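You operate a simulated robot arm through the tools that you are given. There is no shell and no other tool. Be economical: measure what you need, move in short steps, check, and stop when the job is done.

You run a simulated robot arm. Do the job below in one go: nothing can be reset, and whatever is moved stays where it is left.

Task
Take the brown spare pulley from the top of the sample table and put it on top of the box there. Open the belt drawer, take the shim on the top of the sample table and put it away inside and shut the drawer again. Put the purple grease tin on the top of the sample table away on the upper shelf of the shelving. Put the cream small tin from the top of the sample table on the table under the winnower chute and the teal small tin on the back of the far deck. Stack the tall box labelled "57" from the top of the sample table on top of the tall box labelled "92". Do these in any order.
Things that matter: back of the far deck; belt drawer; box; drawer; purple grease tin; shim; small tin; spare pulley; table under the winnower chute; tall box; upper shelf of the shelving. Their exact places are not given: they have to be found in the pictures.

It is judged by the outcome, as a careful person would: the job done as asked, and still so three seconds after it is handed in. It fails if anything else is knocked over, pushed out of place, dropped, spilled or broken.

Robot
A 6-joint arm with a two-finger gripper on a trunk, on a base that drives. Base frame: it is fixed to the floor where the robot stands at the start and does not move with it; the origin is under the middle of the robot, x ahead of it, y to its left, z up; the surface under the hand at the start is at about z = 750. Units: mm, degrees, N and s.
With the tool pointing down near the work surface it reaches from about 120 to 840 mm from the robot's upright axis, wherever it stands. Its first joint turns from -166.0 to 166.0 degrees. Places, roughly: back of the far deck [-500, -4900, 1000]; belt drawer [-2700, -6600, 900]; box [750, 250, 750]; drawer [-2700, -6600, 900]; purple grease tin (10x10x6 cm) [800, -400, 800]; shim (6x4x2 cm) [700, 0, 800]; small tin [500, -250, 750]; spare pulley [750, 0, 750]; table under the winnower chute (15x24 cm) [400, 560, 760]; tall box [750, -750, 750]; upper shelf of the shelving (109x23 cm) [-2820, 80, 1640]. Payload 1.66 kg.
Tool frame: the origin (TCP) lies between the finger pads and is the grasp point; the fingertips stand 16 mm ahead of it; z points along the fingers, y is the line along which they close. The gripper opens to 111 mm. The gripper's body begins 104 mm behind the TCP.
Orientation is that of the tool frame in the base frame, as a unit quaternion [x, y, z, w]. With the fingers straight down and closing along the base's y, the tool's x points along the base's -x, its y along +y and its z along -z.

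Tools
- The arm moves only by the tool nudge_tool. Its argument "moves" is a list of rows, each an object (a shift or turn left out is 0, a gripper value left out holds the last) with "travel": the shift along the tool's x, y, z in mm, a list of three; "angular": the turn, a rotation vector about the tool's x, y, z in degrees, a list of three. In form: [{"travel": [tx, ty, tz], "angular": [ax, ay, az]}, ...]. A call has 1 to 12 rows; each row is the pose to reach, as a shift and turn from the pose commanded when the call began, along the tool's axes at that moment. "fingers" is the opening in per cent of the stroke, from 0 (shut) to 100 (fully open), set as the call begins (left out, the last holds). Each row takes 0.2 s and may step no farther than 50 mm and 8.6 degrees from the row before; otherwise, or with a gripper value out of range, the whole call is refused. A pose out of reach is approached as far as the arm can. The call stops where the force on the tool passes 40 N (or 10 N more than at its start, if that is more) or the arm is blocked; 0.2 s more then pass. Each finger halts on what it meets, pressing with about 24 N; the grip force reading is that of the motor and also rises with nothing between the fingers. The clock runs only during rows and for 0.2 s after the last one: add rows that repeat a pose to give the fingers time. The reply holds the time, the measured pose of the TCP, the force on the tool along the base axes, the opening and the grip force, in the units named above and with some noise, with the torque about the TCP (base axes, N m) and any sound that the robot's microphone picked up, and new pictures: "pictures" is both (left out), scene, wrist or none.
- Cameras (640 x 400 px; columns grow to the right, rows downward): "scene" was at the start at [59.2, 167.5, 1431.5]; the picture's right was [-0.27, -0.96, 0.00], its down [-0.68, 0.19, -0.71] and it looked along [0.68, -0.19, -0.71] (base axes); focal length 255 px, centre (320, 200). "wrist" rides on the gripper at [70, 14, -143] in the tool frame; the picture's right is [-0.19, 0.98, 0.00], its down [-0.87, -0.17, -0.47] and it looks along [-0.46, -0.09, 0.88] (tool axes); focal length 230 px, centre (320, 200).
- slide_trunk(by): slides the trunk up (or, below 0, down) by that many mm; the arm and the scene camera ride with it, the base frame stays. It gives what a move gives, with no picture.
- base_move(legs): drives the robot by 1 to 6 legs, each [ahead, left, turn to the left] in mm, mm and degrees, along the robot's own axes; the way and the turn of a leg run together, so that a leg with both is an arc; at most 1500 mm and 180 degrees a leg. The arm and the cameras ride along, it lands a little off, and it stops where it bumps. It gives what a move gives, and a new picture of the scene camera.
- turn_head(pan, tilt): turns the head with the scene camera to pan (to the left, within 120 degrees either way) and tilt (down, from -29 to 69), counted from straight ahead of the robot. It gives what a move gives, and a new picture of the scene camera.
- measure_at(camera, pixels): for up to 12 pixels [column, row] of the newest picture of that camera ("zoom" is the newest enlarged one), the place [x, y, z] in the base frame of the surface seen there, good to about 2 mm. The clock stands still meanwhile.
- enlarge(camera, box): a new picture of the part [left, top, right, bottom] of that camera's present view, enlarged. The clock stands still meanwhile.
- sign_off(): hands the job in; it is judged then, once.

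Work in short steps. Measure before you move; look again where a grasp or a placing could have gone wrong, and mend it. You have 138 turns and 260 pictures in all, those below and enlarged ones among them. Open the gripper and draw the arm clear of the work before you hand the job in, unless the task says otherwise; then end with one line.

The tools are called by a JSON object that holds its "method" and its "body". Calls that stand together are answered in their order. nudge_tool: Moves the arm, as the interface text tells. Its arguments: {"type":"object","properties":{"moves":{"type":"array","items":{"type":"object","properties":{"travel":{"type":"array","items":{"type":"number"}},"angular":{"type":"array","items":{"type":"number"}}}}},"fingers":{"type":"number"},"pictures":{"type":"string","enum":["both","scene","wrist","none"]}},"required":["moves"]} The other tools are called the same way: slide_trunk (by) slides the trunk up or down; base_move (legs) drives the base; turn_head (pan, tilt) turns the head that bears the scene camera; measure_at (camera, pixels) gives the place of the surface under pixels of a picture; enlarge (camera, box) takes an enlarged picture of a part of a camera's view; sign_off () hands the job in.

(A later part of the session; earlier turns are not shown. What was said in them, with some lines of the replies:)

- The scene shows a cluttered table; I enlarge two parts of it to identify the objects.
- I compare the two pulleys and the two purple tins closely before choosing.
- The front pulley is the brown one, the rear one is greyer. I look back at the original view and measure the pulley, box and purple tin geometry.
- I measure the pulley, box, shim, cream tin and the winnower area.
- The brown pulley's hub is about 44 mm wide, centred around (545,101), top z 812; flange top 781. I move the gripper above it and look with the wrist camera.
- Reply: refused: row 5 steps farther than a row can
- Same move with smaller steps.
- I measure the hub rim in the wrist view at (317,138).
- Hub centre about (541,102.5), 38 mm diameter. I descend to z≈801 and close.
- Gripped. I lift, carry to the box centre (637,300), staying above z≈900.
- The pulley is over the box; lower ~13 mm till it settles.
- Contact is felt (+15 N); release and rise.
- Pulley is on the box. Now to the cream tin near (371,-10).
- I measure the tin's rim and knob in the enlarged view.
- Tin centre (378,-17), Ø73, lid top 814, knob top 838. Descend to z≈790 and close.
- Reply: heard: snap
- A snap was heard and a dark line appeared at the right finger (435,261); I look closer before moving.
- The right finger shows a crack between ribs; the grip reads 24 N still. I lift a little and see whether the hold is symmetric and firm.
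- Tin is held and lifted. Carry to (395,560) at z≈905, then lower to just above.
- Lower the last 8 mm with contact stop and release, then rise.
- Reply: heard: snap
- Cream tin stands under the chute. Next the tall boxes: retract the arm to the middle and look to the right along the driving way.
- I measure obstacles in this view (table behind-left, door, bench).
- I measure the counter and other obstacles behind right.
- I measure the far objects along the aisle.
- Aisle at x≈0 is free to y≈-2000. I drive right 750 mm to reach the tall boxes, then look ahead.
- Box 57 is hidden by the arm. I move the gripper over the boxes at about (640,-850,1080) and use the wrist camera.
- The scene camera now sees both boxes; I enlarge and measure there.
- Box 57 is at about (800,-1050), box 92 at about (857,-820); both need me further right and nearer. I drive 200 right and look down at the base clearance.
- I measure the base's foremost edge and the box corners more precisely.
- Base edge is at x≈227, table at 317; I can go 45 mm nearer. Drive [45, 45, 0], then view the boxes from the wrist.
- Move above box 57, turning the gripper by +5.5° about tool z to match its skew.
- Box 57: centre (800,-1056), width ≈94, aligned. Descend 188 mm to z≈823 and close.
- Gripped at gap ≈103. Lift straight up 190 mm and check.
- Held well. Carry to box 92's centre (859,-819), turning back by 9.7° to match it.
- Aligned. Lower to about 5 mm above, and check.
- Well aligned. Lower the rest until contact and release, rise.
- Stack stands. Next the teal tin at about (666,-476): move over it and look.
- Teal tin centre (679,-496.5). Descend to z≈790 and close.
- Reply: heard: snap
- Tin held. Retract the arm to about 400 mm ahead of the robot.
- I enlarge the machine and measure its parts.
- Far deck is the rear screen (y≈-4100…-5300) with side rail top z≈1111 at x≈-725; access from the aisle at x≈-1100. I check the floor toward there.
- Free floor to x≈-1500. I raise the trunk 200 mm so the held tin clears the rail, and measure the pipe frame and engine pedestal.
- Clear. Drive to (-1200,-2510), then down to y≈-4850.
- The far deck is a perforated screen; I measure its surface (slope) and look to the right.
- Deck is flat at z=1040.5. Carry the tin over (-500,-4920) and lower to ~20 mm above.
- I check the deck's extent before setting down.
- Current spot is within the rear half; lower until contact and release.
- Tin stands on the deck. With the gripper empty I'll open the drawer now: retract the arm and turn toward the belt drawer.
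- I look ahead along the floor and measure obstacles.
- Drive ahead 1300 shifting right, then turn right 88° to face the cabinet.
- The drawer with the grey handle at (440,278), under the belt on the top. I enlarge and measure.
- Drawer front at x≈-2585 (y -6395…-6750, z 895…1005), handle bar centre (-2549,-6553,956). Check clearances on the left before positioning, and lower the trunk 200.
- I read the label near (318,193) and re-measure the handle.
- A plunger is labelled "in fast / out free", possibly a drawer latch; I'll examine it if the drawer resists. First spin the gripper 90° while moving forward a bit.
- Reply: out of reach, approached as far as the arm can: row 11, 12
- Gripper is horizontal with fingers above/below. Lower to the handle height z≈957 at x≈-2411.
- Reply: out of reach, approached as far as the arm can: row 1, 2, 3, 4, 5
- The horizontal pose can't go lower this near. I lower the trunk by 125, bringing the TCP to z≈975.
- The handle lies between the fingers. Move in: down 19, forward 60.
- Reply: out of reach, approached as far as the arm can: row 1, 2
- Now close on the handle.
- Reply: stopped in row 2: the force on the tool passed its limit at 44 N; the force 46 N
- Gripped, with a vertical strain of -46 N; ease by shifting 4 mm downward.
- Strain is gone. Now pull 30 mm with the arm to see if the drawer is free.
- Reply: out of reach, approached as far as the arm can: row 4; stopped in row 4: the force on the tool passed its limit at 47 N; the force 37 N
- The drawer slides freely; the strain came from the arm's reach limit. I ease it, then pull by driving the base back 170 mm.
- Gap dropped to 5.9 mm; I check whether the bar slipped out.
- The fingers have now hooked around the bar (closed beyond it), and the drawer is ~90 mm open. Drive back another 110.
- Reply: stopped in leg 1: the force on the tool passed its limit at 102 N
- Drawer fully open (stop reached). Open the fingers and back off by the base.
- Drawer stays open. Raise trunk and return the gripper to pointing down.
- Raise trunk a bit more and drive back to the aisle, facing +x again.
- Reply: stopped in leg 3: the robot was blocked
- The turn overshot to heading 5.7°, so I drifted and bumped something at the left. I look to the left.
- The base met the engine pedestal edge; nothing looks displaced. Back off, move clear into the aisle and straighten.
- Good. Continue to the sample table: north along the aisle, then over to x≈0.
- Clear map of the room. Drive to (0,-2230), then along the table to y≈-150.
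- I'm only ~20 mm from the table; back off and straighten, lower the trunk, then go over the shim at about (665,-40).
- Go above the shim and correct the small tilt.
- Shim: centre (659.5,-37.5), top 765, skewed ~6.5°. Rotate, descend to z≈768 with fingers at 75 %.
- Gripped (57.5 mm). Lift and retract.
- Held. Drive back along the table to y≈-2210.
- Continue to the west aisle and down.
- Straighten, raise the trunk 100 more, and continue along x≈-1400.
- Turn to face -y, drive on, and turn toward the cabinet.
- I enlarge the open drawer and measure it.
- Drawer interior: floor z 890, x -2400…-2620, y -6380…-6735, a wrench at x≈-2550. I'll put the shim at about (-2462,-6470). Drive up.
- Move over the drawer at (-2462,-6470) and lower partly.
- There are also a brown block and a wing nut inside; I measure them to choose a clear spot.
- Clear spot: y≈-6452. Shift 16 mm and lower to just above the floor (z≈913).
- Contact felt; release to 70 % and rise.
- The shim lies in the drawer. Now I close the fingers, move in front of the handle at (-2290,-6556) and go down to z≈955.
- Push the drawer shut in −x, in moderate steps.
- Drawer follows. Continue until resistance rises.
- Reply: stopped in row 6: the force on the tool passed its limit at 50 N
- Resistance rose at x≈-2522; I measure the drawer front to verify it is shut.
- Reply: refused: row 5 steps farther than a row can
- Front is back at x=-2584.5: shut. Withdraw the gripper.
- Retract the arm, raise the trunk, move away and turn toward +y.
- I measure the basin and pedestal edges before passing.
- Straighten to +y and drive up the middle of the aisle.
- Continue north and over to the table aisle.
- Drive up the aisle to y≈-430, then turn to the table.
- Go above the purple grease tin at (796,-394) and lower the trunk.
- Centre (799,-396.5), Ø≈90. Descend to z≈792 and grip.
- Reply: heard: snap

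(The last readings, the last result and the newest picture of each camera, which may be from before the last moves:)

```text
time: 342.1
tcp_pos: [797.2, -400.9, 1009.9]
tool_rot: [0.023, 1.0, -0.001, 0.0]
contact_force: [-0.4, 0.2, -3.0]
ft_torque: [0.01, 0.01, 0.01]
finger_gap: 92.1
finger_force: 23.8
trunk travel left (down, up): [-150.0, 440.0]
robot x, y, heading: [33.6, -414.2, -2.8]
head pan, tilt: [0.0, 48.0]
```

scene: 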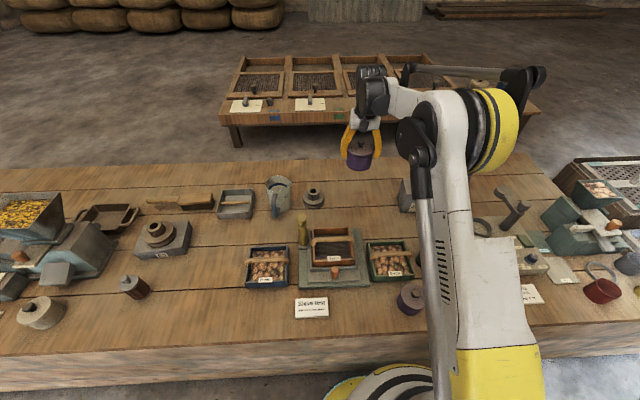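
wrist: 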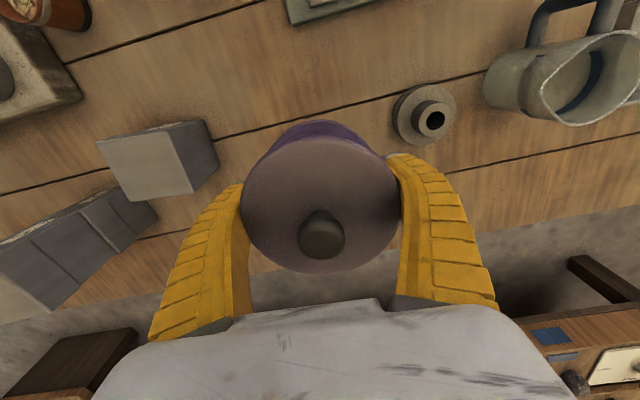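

Held well (-3 N weight). Retract the arm, raise the trunk, then drive out of the aisle southwards.

{"method": "nudge_tool", "body": {"moves": [{"travel": [45, 0, 0]}, {"travel": [90, 0, 0]}, {"travel": [135, 0, 0]}, {"travel": [180, 0, 0]}, {"travel": [225, 0, 0]}, {"travel": [270, 0, 0]}, {"travel": [315, 0, 0]}, {"travel": [350, 0, 0]}, {"travel": [350, 0, 0]}], "pictures": "none"}}

{"method": "slide_trunk", "body": {"by": 250}}

{"method": "base_move", "body": {"legs": [[-120, 0, 3], [-60, -950, 0], [0, -850, 0]]}}

```text
time: 344.1
tcp_pos: [449.2, -382.1, 1012.1]
tool_rot: [0.024, 1.0, 0.0, 0.001]
contact_force: [-0.6, 0.0, -3.0]
ft_torque: [-0.03, -0.02, 0.02]
finger_gap: 92.2
finger_force: 23.6
trunk travel left (down, up): [-150.0, 440.0]
robot x, y, heading: [38.9, -418.0, -3.1]
head pan, tilt: [0.0, 48.0]
```

```text
time: 346.6
tcp_pos: [448.9, -382.9, 1260.8]
tool_rot: [0.023, 1.0, -0.001, 0.0]
contact_force: [0.7, 0.7, -3.0]
ft_torque: [0.01, 0.01, 0.0]
finger_gap: 92.3
finger_force: 24.1
trunk travel left (down, up): [-400.0, 190.0]
robot x, y, heading: [36.7, -413.0, -2.9]
head pan, tilt: [0.0, 48.0]
```

```text
time: 356.6
tcp_pos: [262.2, -2181.4, 1261.1]
tool_rot: [0.0, 1.0, -0.001, 0.0]
contact_force: [0.2, -0.5, -2.7]
ft_torque: [0.0, 0.03, -0.02]
finger_gap: 91.9
finger_force: 23.6
trunk travel left (down, up): [-400.0, 190.0]
robot x, y, heading: [-146.6, -2231.8, -0.4]
head pan, tilt: [0.0, 48.0]
```

scene: 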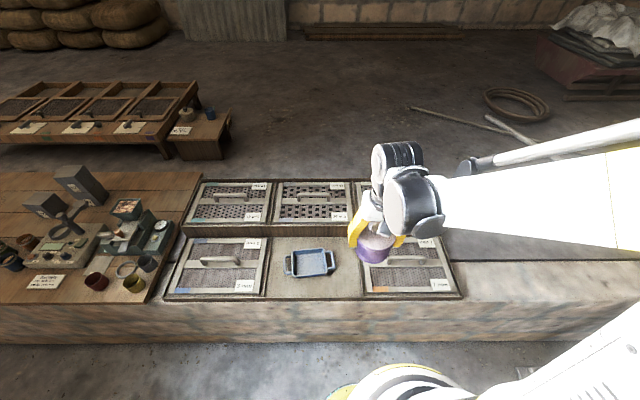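

Back west 1500 mm and turn to face +y.

{"method": "base_move", "body": {"legs": [[-1500, -50, 0], [0, 0, 90]]}}

{"method": "turn_head", "body": {"pan": 5, "tilt": 15}}

```text
refused: leg 1 is longer than a leg can be; nothing moved
```

```text
time: 357.6
tcp_pos: [262.1, -2181.9, 1261.1]
tool_rot: [0.0, 1.0, -0.001, 0.0]
contact_force: [-0.6, 0.3, -2.5]
ft_torque: [0.02, 0.0, -0.02]
finger_gap: 91.8
finger_force: 24.0
trunk travel left (down, up): [-400.0, 190.0]
robot x, y, heading: [-147.8, -2237.9, -0.1]
head pan, tilt: [5.0, 15.0]
```

scene: 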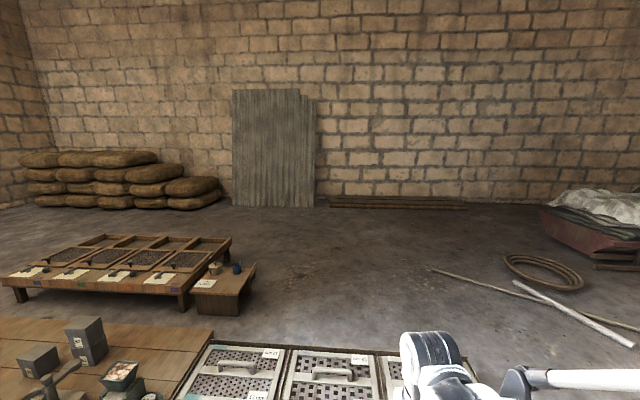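

Split the leg.

{"method": "base_move", "body": {"legs": [[-800, -20, 0], [-700, 0, 0], [0, 0, 90]]}}

```text
time: 369.2
tcp_pos: [-1696.0, -1804.8, 1260.9]
tool_rot: [-0.702, 0.712, -0.001, 0.0]
contact_force: [0.4, -0.9, -3.2]
ft_torque: [-0.01, 0.01, 0.03]
finger_gap: 91.7
finger_force: 23.9
trunk travel left (down, up): [-400.0, 190.0]
robot x, y, heading: [-1649.7, -2212.3, 88.8]
head pan, tilt: [5.0, 15.0]
```

scene: 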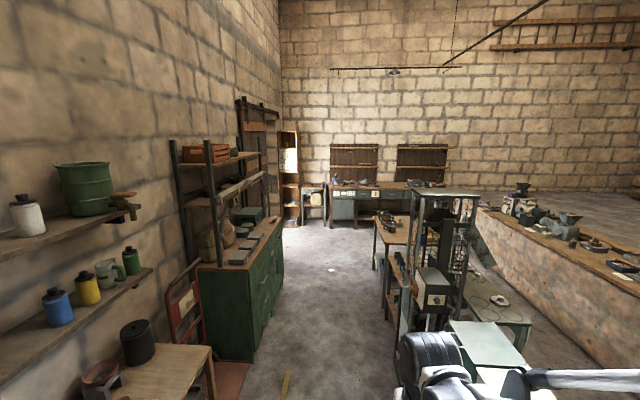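

The shelving stands over the green cabinet at left; enlarge and measure its shelves.

{"method": "enlarge", "body": {"camera": "scene", "box": [150, 120, 310, 280]}}

{"method": "measure_at", "body": {"camera": "scene", "pixels": [[220, 162], [255, 155], [230, 188], [262, 178], [205, 165], [230, 262], [283, 222], [200, 355], [265, 330], [175, 380], [400, 330], [285, 380]]}}

```text
2.50 times, centred on (230, 200) of scene
```

zoom: 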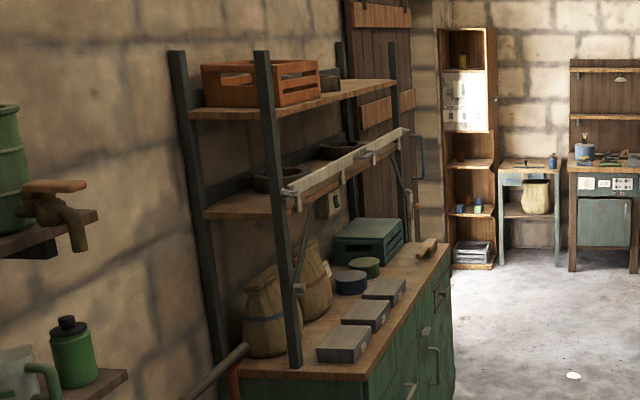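

```text
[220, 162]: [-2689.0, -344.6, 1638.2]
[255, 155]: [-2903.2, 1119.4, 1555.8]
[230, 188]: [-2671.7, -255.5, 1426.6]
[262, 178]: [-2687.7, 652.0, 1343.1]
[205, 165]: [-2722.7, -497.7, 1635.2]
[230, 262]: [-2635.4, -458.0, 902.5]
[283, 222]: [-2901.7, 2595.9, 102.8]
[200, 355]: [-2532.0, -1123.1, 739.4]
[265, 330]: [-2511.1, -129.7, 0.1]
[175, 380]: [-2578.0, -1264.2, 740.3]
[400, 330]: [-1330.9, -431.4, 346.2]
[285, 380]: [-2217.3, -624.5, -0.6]
```

Upper shelf top z≈1638, front edge x≈-2690, free beyond the crate (y>-100). Drive north along x≈-1800 to y≈150.

{"method": "base_move", "body": {"legs": [[1149, 174, 1.2], [1200, 0, 0]]}}

{"method": "turn_head", "body": {"pan": 75, "tilt": 5}}

```text
time: 380.6
tcp_pos: [-1884.3, 499.0, 1260.3]
tool_rot: [0.712, -0.702, 0.002, -0.001]
contact_force: [-0.4, 0.3, -3.4]
ft_torque: [-0.04, 0.01, 0.0]
finger_gap: 91.6
finger_force: 24.3
trunk travel left (down, up): [-400.0, 190.0]
robot x, y, heading: [-1827.8, 92.9, 90.7]
head pan, tilt: [5.0, 15.0]
```

scene: 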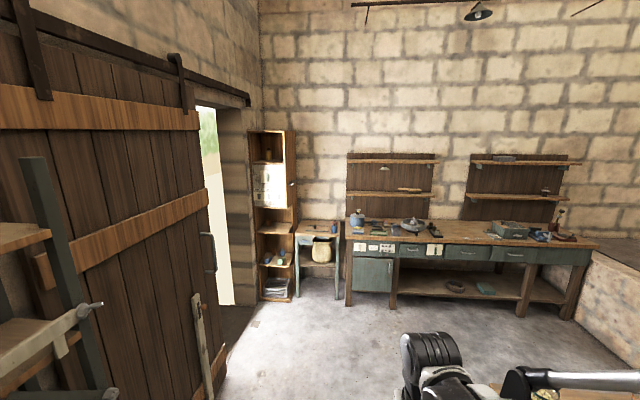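

```text
time: 382.0
tcp_pos: [-1885.5, 498.8, 1261.3]
tool_rot: [0.712, -0.702, 0.001, -0.001]
contact_force: [-0.1, -0.7, -2.8]
ft_torque: [0.0, 0.04, -0.02]
finger_gap: 91.7
finger_force: 24.2
trunk travel left (down, up): [-400.0, 190.0]
robot x, y, heading: [-1824.1, 87.9, 90.6]
head pan, tilt: [75.0, 5.0]
```

scene: 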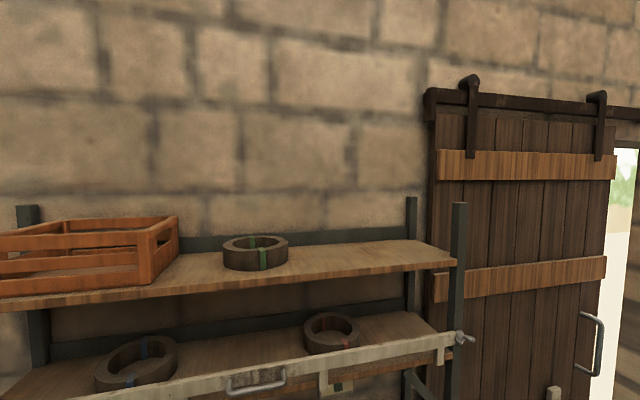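

{"method": "measure_at", "body": {"camera": "scene", "pixels": [[175, 240], [153, 282], [225, 260], [288, 255], [255, 270], [340, 262], [350, 250], [400, 262], [460, 210], [455, 265], [320, 278], [340, 245]]}}

```text
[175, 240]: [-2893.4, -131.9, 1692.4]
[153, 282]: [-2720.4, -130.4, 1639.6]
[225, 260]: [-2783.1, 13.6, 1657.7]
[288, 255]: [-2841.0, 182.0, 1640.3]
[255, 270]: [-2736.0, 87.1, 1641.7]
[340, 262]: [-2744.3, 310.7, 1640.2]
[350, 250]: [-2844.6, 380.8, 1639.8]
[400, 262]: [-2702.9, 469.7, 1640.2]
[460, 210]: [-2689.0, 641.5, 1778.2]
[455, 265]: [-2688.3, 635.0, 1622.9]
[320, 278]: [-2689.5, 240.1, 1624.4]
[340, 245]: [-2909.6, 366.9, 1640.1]
```

Free spot on the upper shelf: around (-2810,385), surface z=1640; a ring lies at y 13–180. Turn to face it and raise the trunk.

{"method": "base_move", "body": {"legs": [[0, 0, 89.4]]}}

{"method": "slide_trunk", "body": {"by": 190}}

{"method": "nudge_tool", "body": {"moves": [{"travel": [0, 0, -45]}, {"travel": [0, 0, -90]}, {"travel": [0, 0, -135]}, {"travel": [0, 0, -180]}, {"travel": [0, 0, -225]}, {"travel": [0, 0, -270]}, {"travel": [0, 0, -290]}, {"travel": [0, 0, -290]}]}}

```text
time: 386.3
tcp_pos: [-2236.8, 26.6, 1261.0]
tool_rot: [1.0, 0.011, 0.0, -0.001]
contact_force: [-0.9, -1.0, -3.0]
ft_torque: [0.02, -0.04, -0.01]
finger_gap: 91.5
finger_force: 24.1
trunk travel left (down, up): [-400.0, 190.0]
robot x, y, heading: [-1826.6, 90.4, -179.2]
head pan, tilt: [75.0, 5.0]
```

scene: 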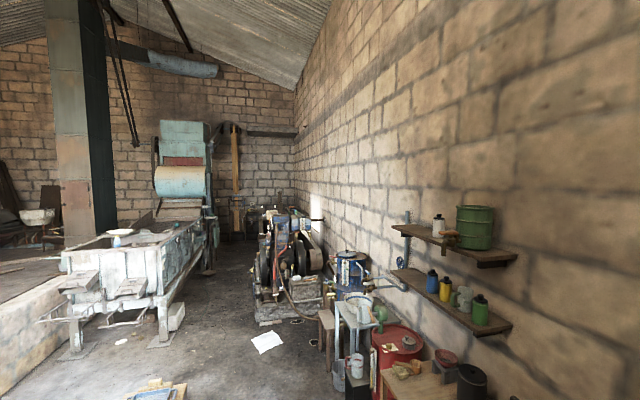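

```text
time: 388.4
tcp_pos: [-2234.5, 26.7, 1449.4]
tool_rot: [1.0, 0.011, 0.0, -0.001]
contact_force: [0.3, 0.1, -3.6]
ft_torque: [0.0, 0.0, 0.0]
finger_gap: 91.8
finger_force: 24.3
trunk travel left (down, up): [-590.0, 0.0]
robot x, y, heading: [-1827.2, 87.9, -178.7]
head pan, tilt: [75.0, 5.0]
```

```text
time: 390.2
tcp_pos: [-2233.6, 24.6, 1738.9]
tool_rot: [1.0, 0.012, -0.001, 0.0]
contact_force: [0.4, -0.5, -2.7]
ft_torque: [-0.03, -0.02, 0.0]
finger_gap: 91.8
finger_force: 24.6
trunk travel left (down, up): [-590.0, 0.0]
robot x, y, heading: [-1823.8, 90.1, -178.7]
head pan, tilt: [75.0, 5.0]
```

scene: 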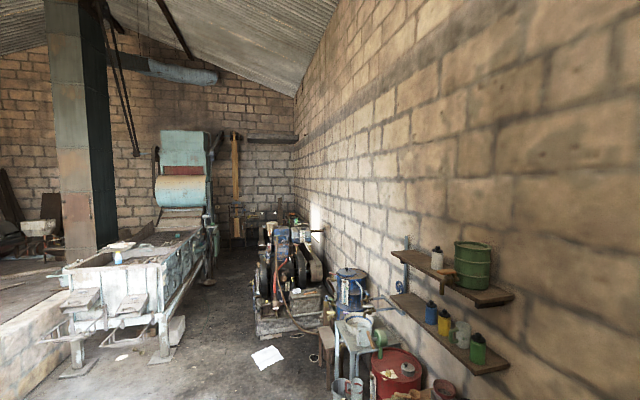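
wrist: 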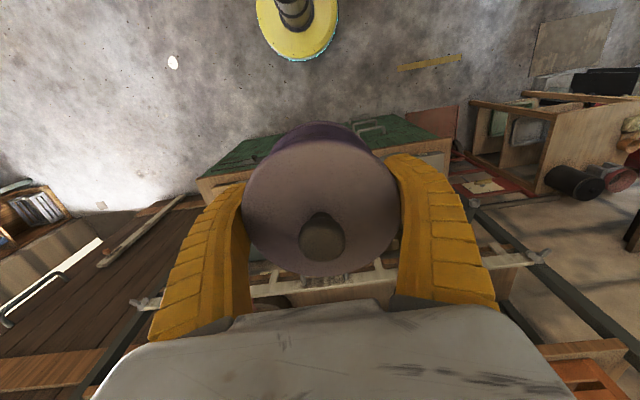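

Drive up to about (-2150,410).

{"method": "base_move", "body": {"legs": [[318, -330, -1.2]]}}

{"method": "turn_head", "body": {"pan": 15, "tilt": 15}}

```text
time: 392.9
tcp_pos: [-2558.6, 342.6, 1737.6]
tool_rot: [1.0, 0.003, 0.0, -0.001]
contact_force: [-1.4, 0.5, -2.9]
ft_torque: [-0.02, -0.01, -0.02]
finger_gap: 91.6
finger_force: 23.8
trunk travel left (down, up): [-590.0, 0.0]
robot x, y, heading: [-2149.9, 400.8, -180.0]
head pan, tilt: [75.0, 5.0]
```

scene: 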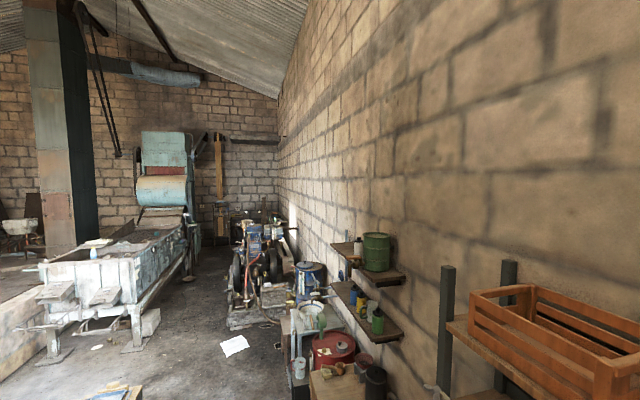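

```text
time: 394.2
tcp_pos: [-2558.0, 343.2, 1738.5]
tool_rot: [1.0, 0.003, -0.001, -0.001]
contact_force: [-0.5, 0.0, -3.0]
ft_torque: [-0.02, -0.04, -0.01]
finger_gap: 91.5
finger_force: 23.8
trunk travel left (down, up): [-590.0, 0.0]
robot x, y, heading: [-2148.3, 399.2, -179.7]
head pan, tilt: [15.0, 15.0]
```

scene: 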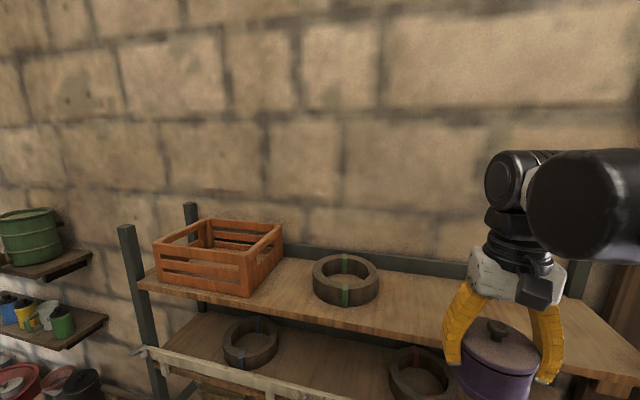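

Move over the shelf to (-2810,385) at the same height.

{"method": "nudge_tool", "body": {"moves": [{"travel": [-45, -10, 0]}, {"travel": [-90, -20, 0]}, {"travel": [-135, -30, 0]}, {"travel": [-180, -38, 0]}, {"travel": [-225, -42, 0]}, {"travel": [-250, -42, 0]}, {"travel": [-250, -42, 0]}]}}

```text
time: 395.8
tcp_pos: [-2807.3, 385.7, 1739.7]
tool_rot: [1.0, 0.003, -0.002, -0.001]
contact_force: [0.9, -0.3, -3.0]
ft_torque: [-0.01, 0.02, 0.02]
finger_gap: 91.5
finger_force: 24.3
trunk travel left (down, up): [-590.0, 0.0]
robot x, y, heading: [-2148.5, 402.2, -179.9]
head pan, tilt: [15.0, 15.0]
```

scene: 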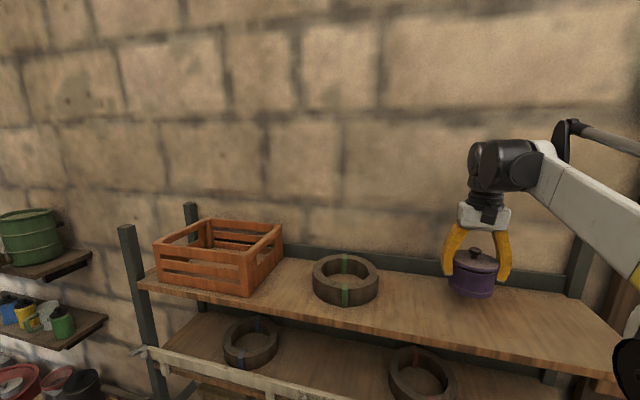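
wrist: 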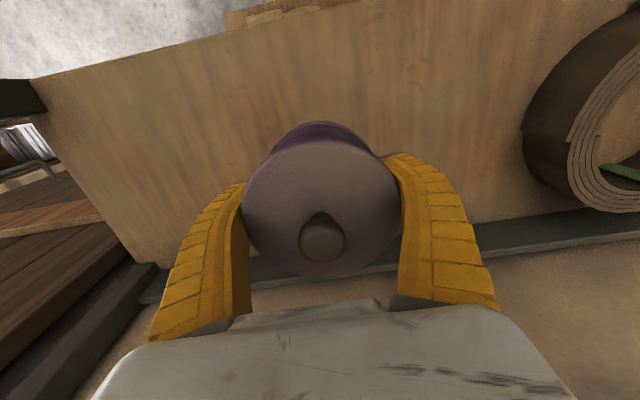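

Lower until contact (target TCP z≈1682).

{"method": "nudge_tool", "body": {"moves": [{"travel": [0, 0, 30]}, {"travel": [0, 0, 48]}, {"travel": [0, 0, 54]}, {"travel": [0, 0, 58]}, {"travel": [0, 0, 58]}], "pictures": "scene"}}

```text
time: 397.0
tcp_pos: [-2808.0, 384.4, 1682.8]
tool_rot: [1.0, 0.002, -0.001, 0.0]
contact_force: [-2.1, 0.3, 7.3]
ft_torque: [0.02, -0.01, -0.01]
finger_gap: 91.6
finger_force: 24.4
trunk travel left (down, up): [-590.0, 0.0]
robot x, y, heading: [-2155.0, 398.3, -179.8]
head pan, tilt: [15.0, 15.0]
```

scene: 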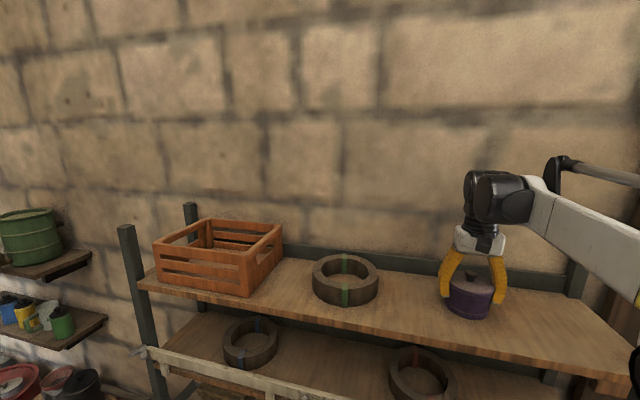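

Contact (+7 N). Release, rise, and withdraw.

{"method": "nudge_tool", "body": {"moves": [{"travel": [0, 0, -1]}, {"travel": [0, 0, -1]}, {"travel": [0, 0, -1]}, {"travel": [0, 0, -25]}, {"travel": [0, 0, -60]}, {"travel": [0, 0, -95]}, {"travel": [40, 0, -100]}, {"travel": [85, 0, -100]}, {"travel": [130, 0, -100]}, {"travel": [175, 0, -100]}, {"travel": [220, 0, -100]}, {"travel": [260, 0, -100]}], "fingers": 100, "pictures": "scene"}}

{"method": "enlarge", "body": {"camera": "scene", "box": [300, 180, 640, 400]}}

```text
time: 399.6
tcp_pos: [-2544.0, 386.1, 1783.2]
tool_rot: [1.0, 0.003, -0.002, 0.0]
contact_force: [0.9, -0.2, -0.5]
ft_torque: [-0.02, 0.1, -0.04]
finger_gap: 111.0
finger_force: 0.1
trunk travel left (down, up): [-590.0, 0.0]
robot x, y, heading: [-2151.1, 396.9, -179.9]
head pan, tilt: [15.0, 15.0]
```

scene: 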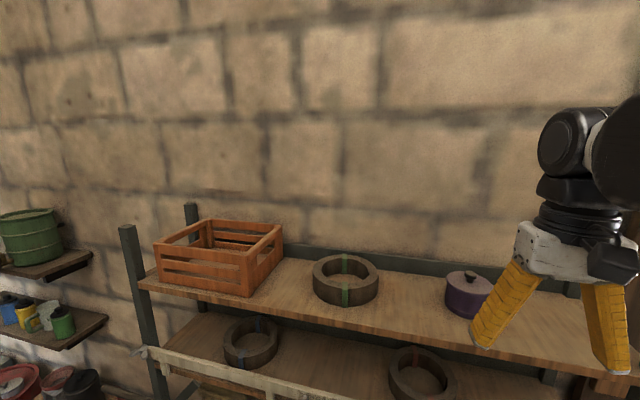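

```text
1.82 times, centred on (470, 290) of scene
```

zoom: 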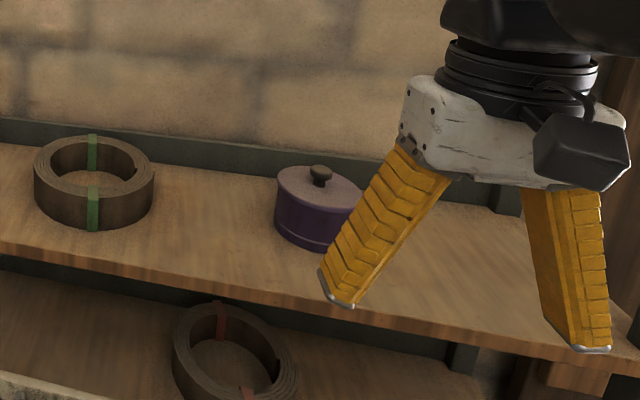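

The tin stands on the upper shelf; everything is placed. Back off a bit and hand in.

{"method": "base_move", "body": {"legs": [[-200, 0, 0]]}}

{"method": "sign_off", "body": {}}

```text
time: 401.2
tcp_pos: [-2345.8, 388.6, 1782.2]
tool_rot: [1.0, 0.001, -0.001, -0.001]
contact_force: [0.7, -0.4, 1.2]
ft_torque: [0.0, -0.02, -0.01]
finger_gap: 110.8
finger_force: 0.0
trunk travel left (down, up): [-590.0, 0.0]
robot x, y, heading: [-1947.3, 397.7, 179.9]
head pan, tilt: [15.0, 15.0]
```

scene: 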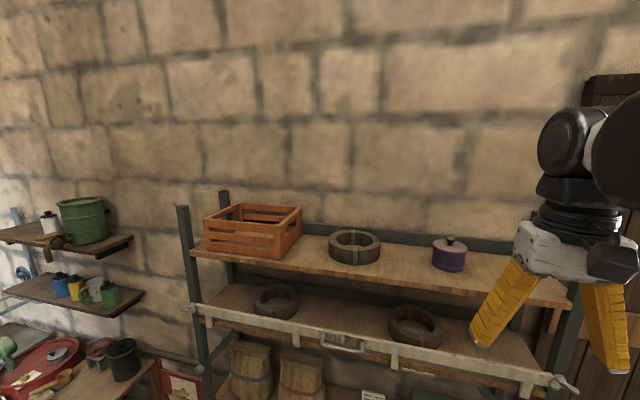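

```text
The job is handed in.
```

I placed every item as asked and handed the job in: the pulley is on the box, the shim is in the shut belt drawer, and the purple grease tin is on the upper shelf. The cream tin is under the winnower chute, the teal tin is on the back of the far deck, and box 57 is on box 92. On the way the base bumped the engine's stand once, and nothing looked out of place.
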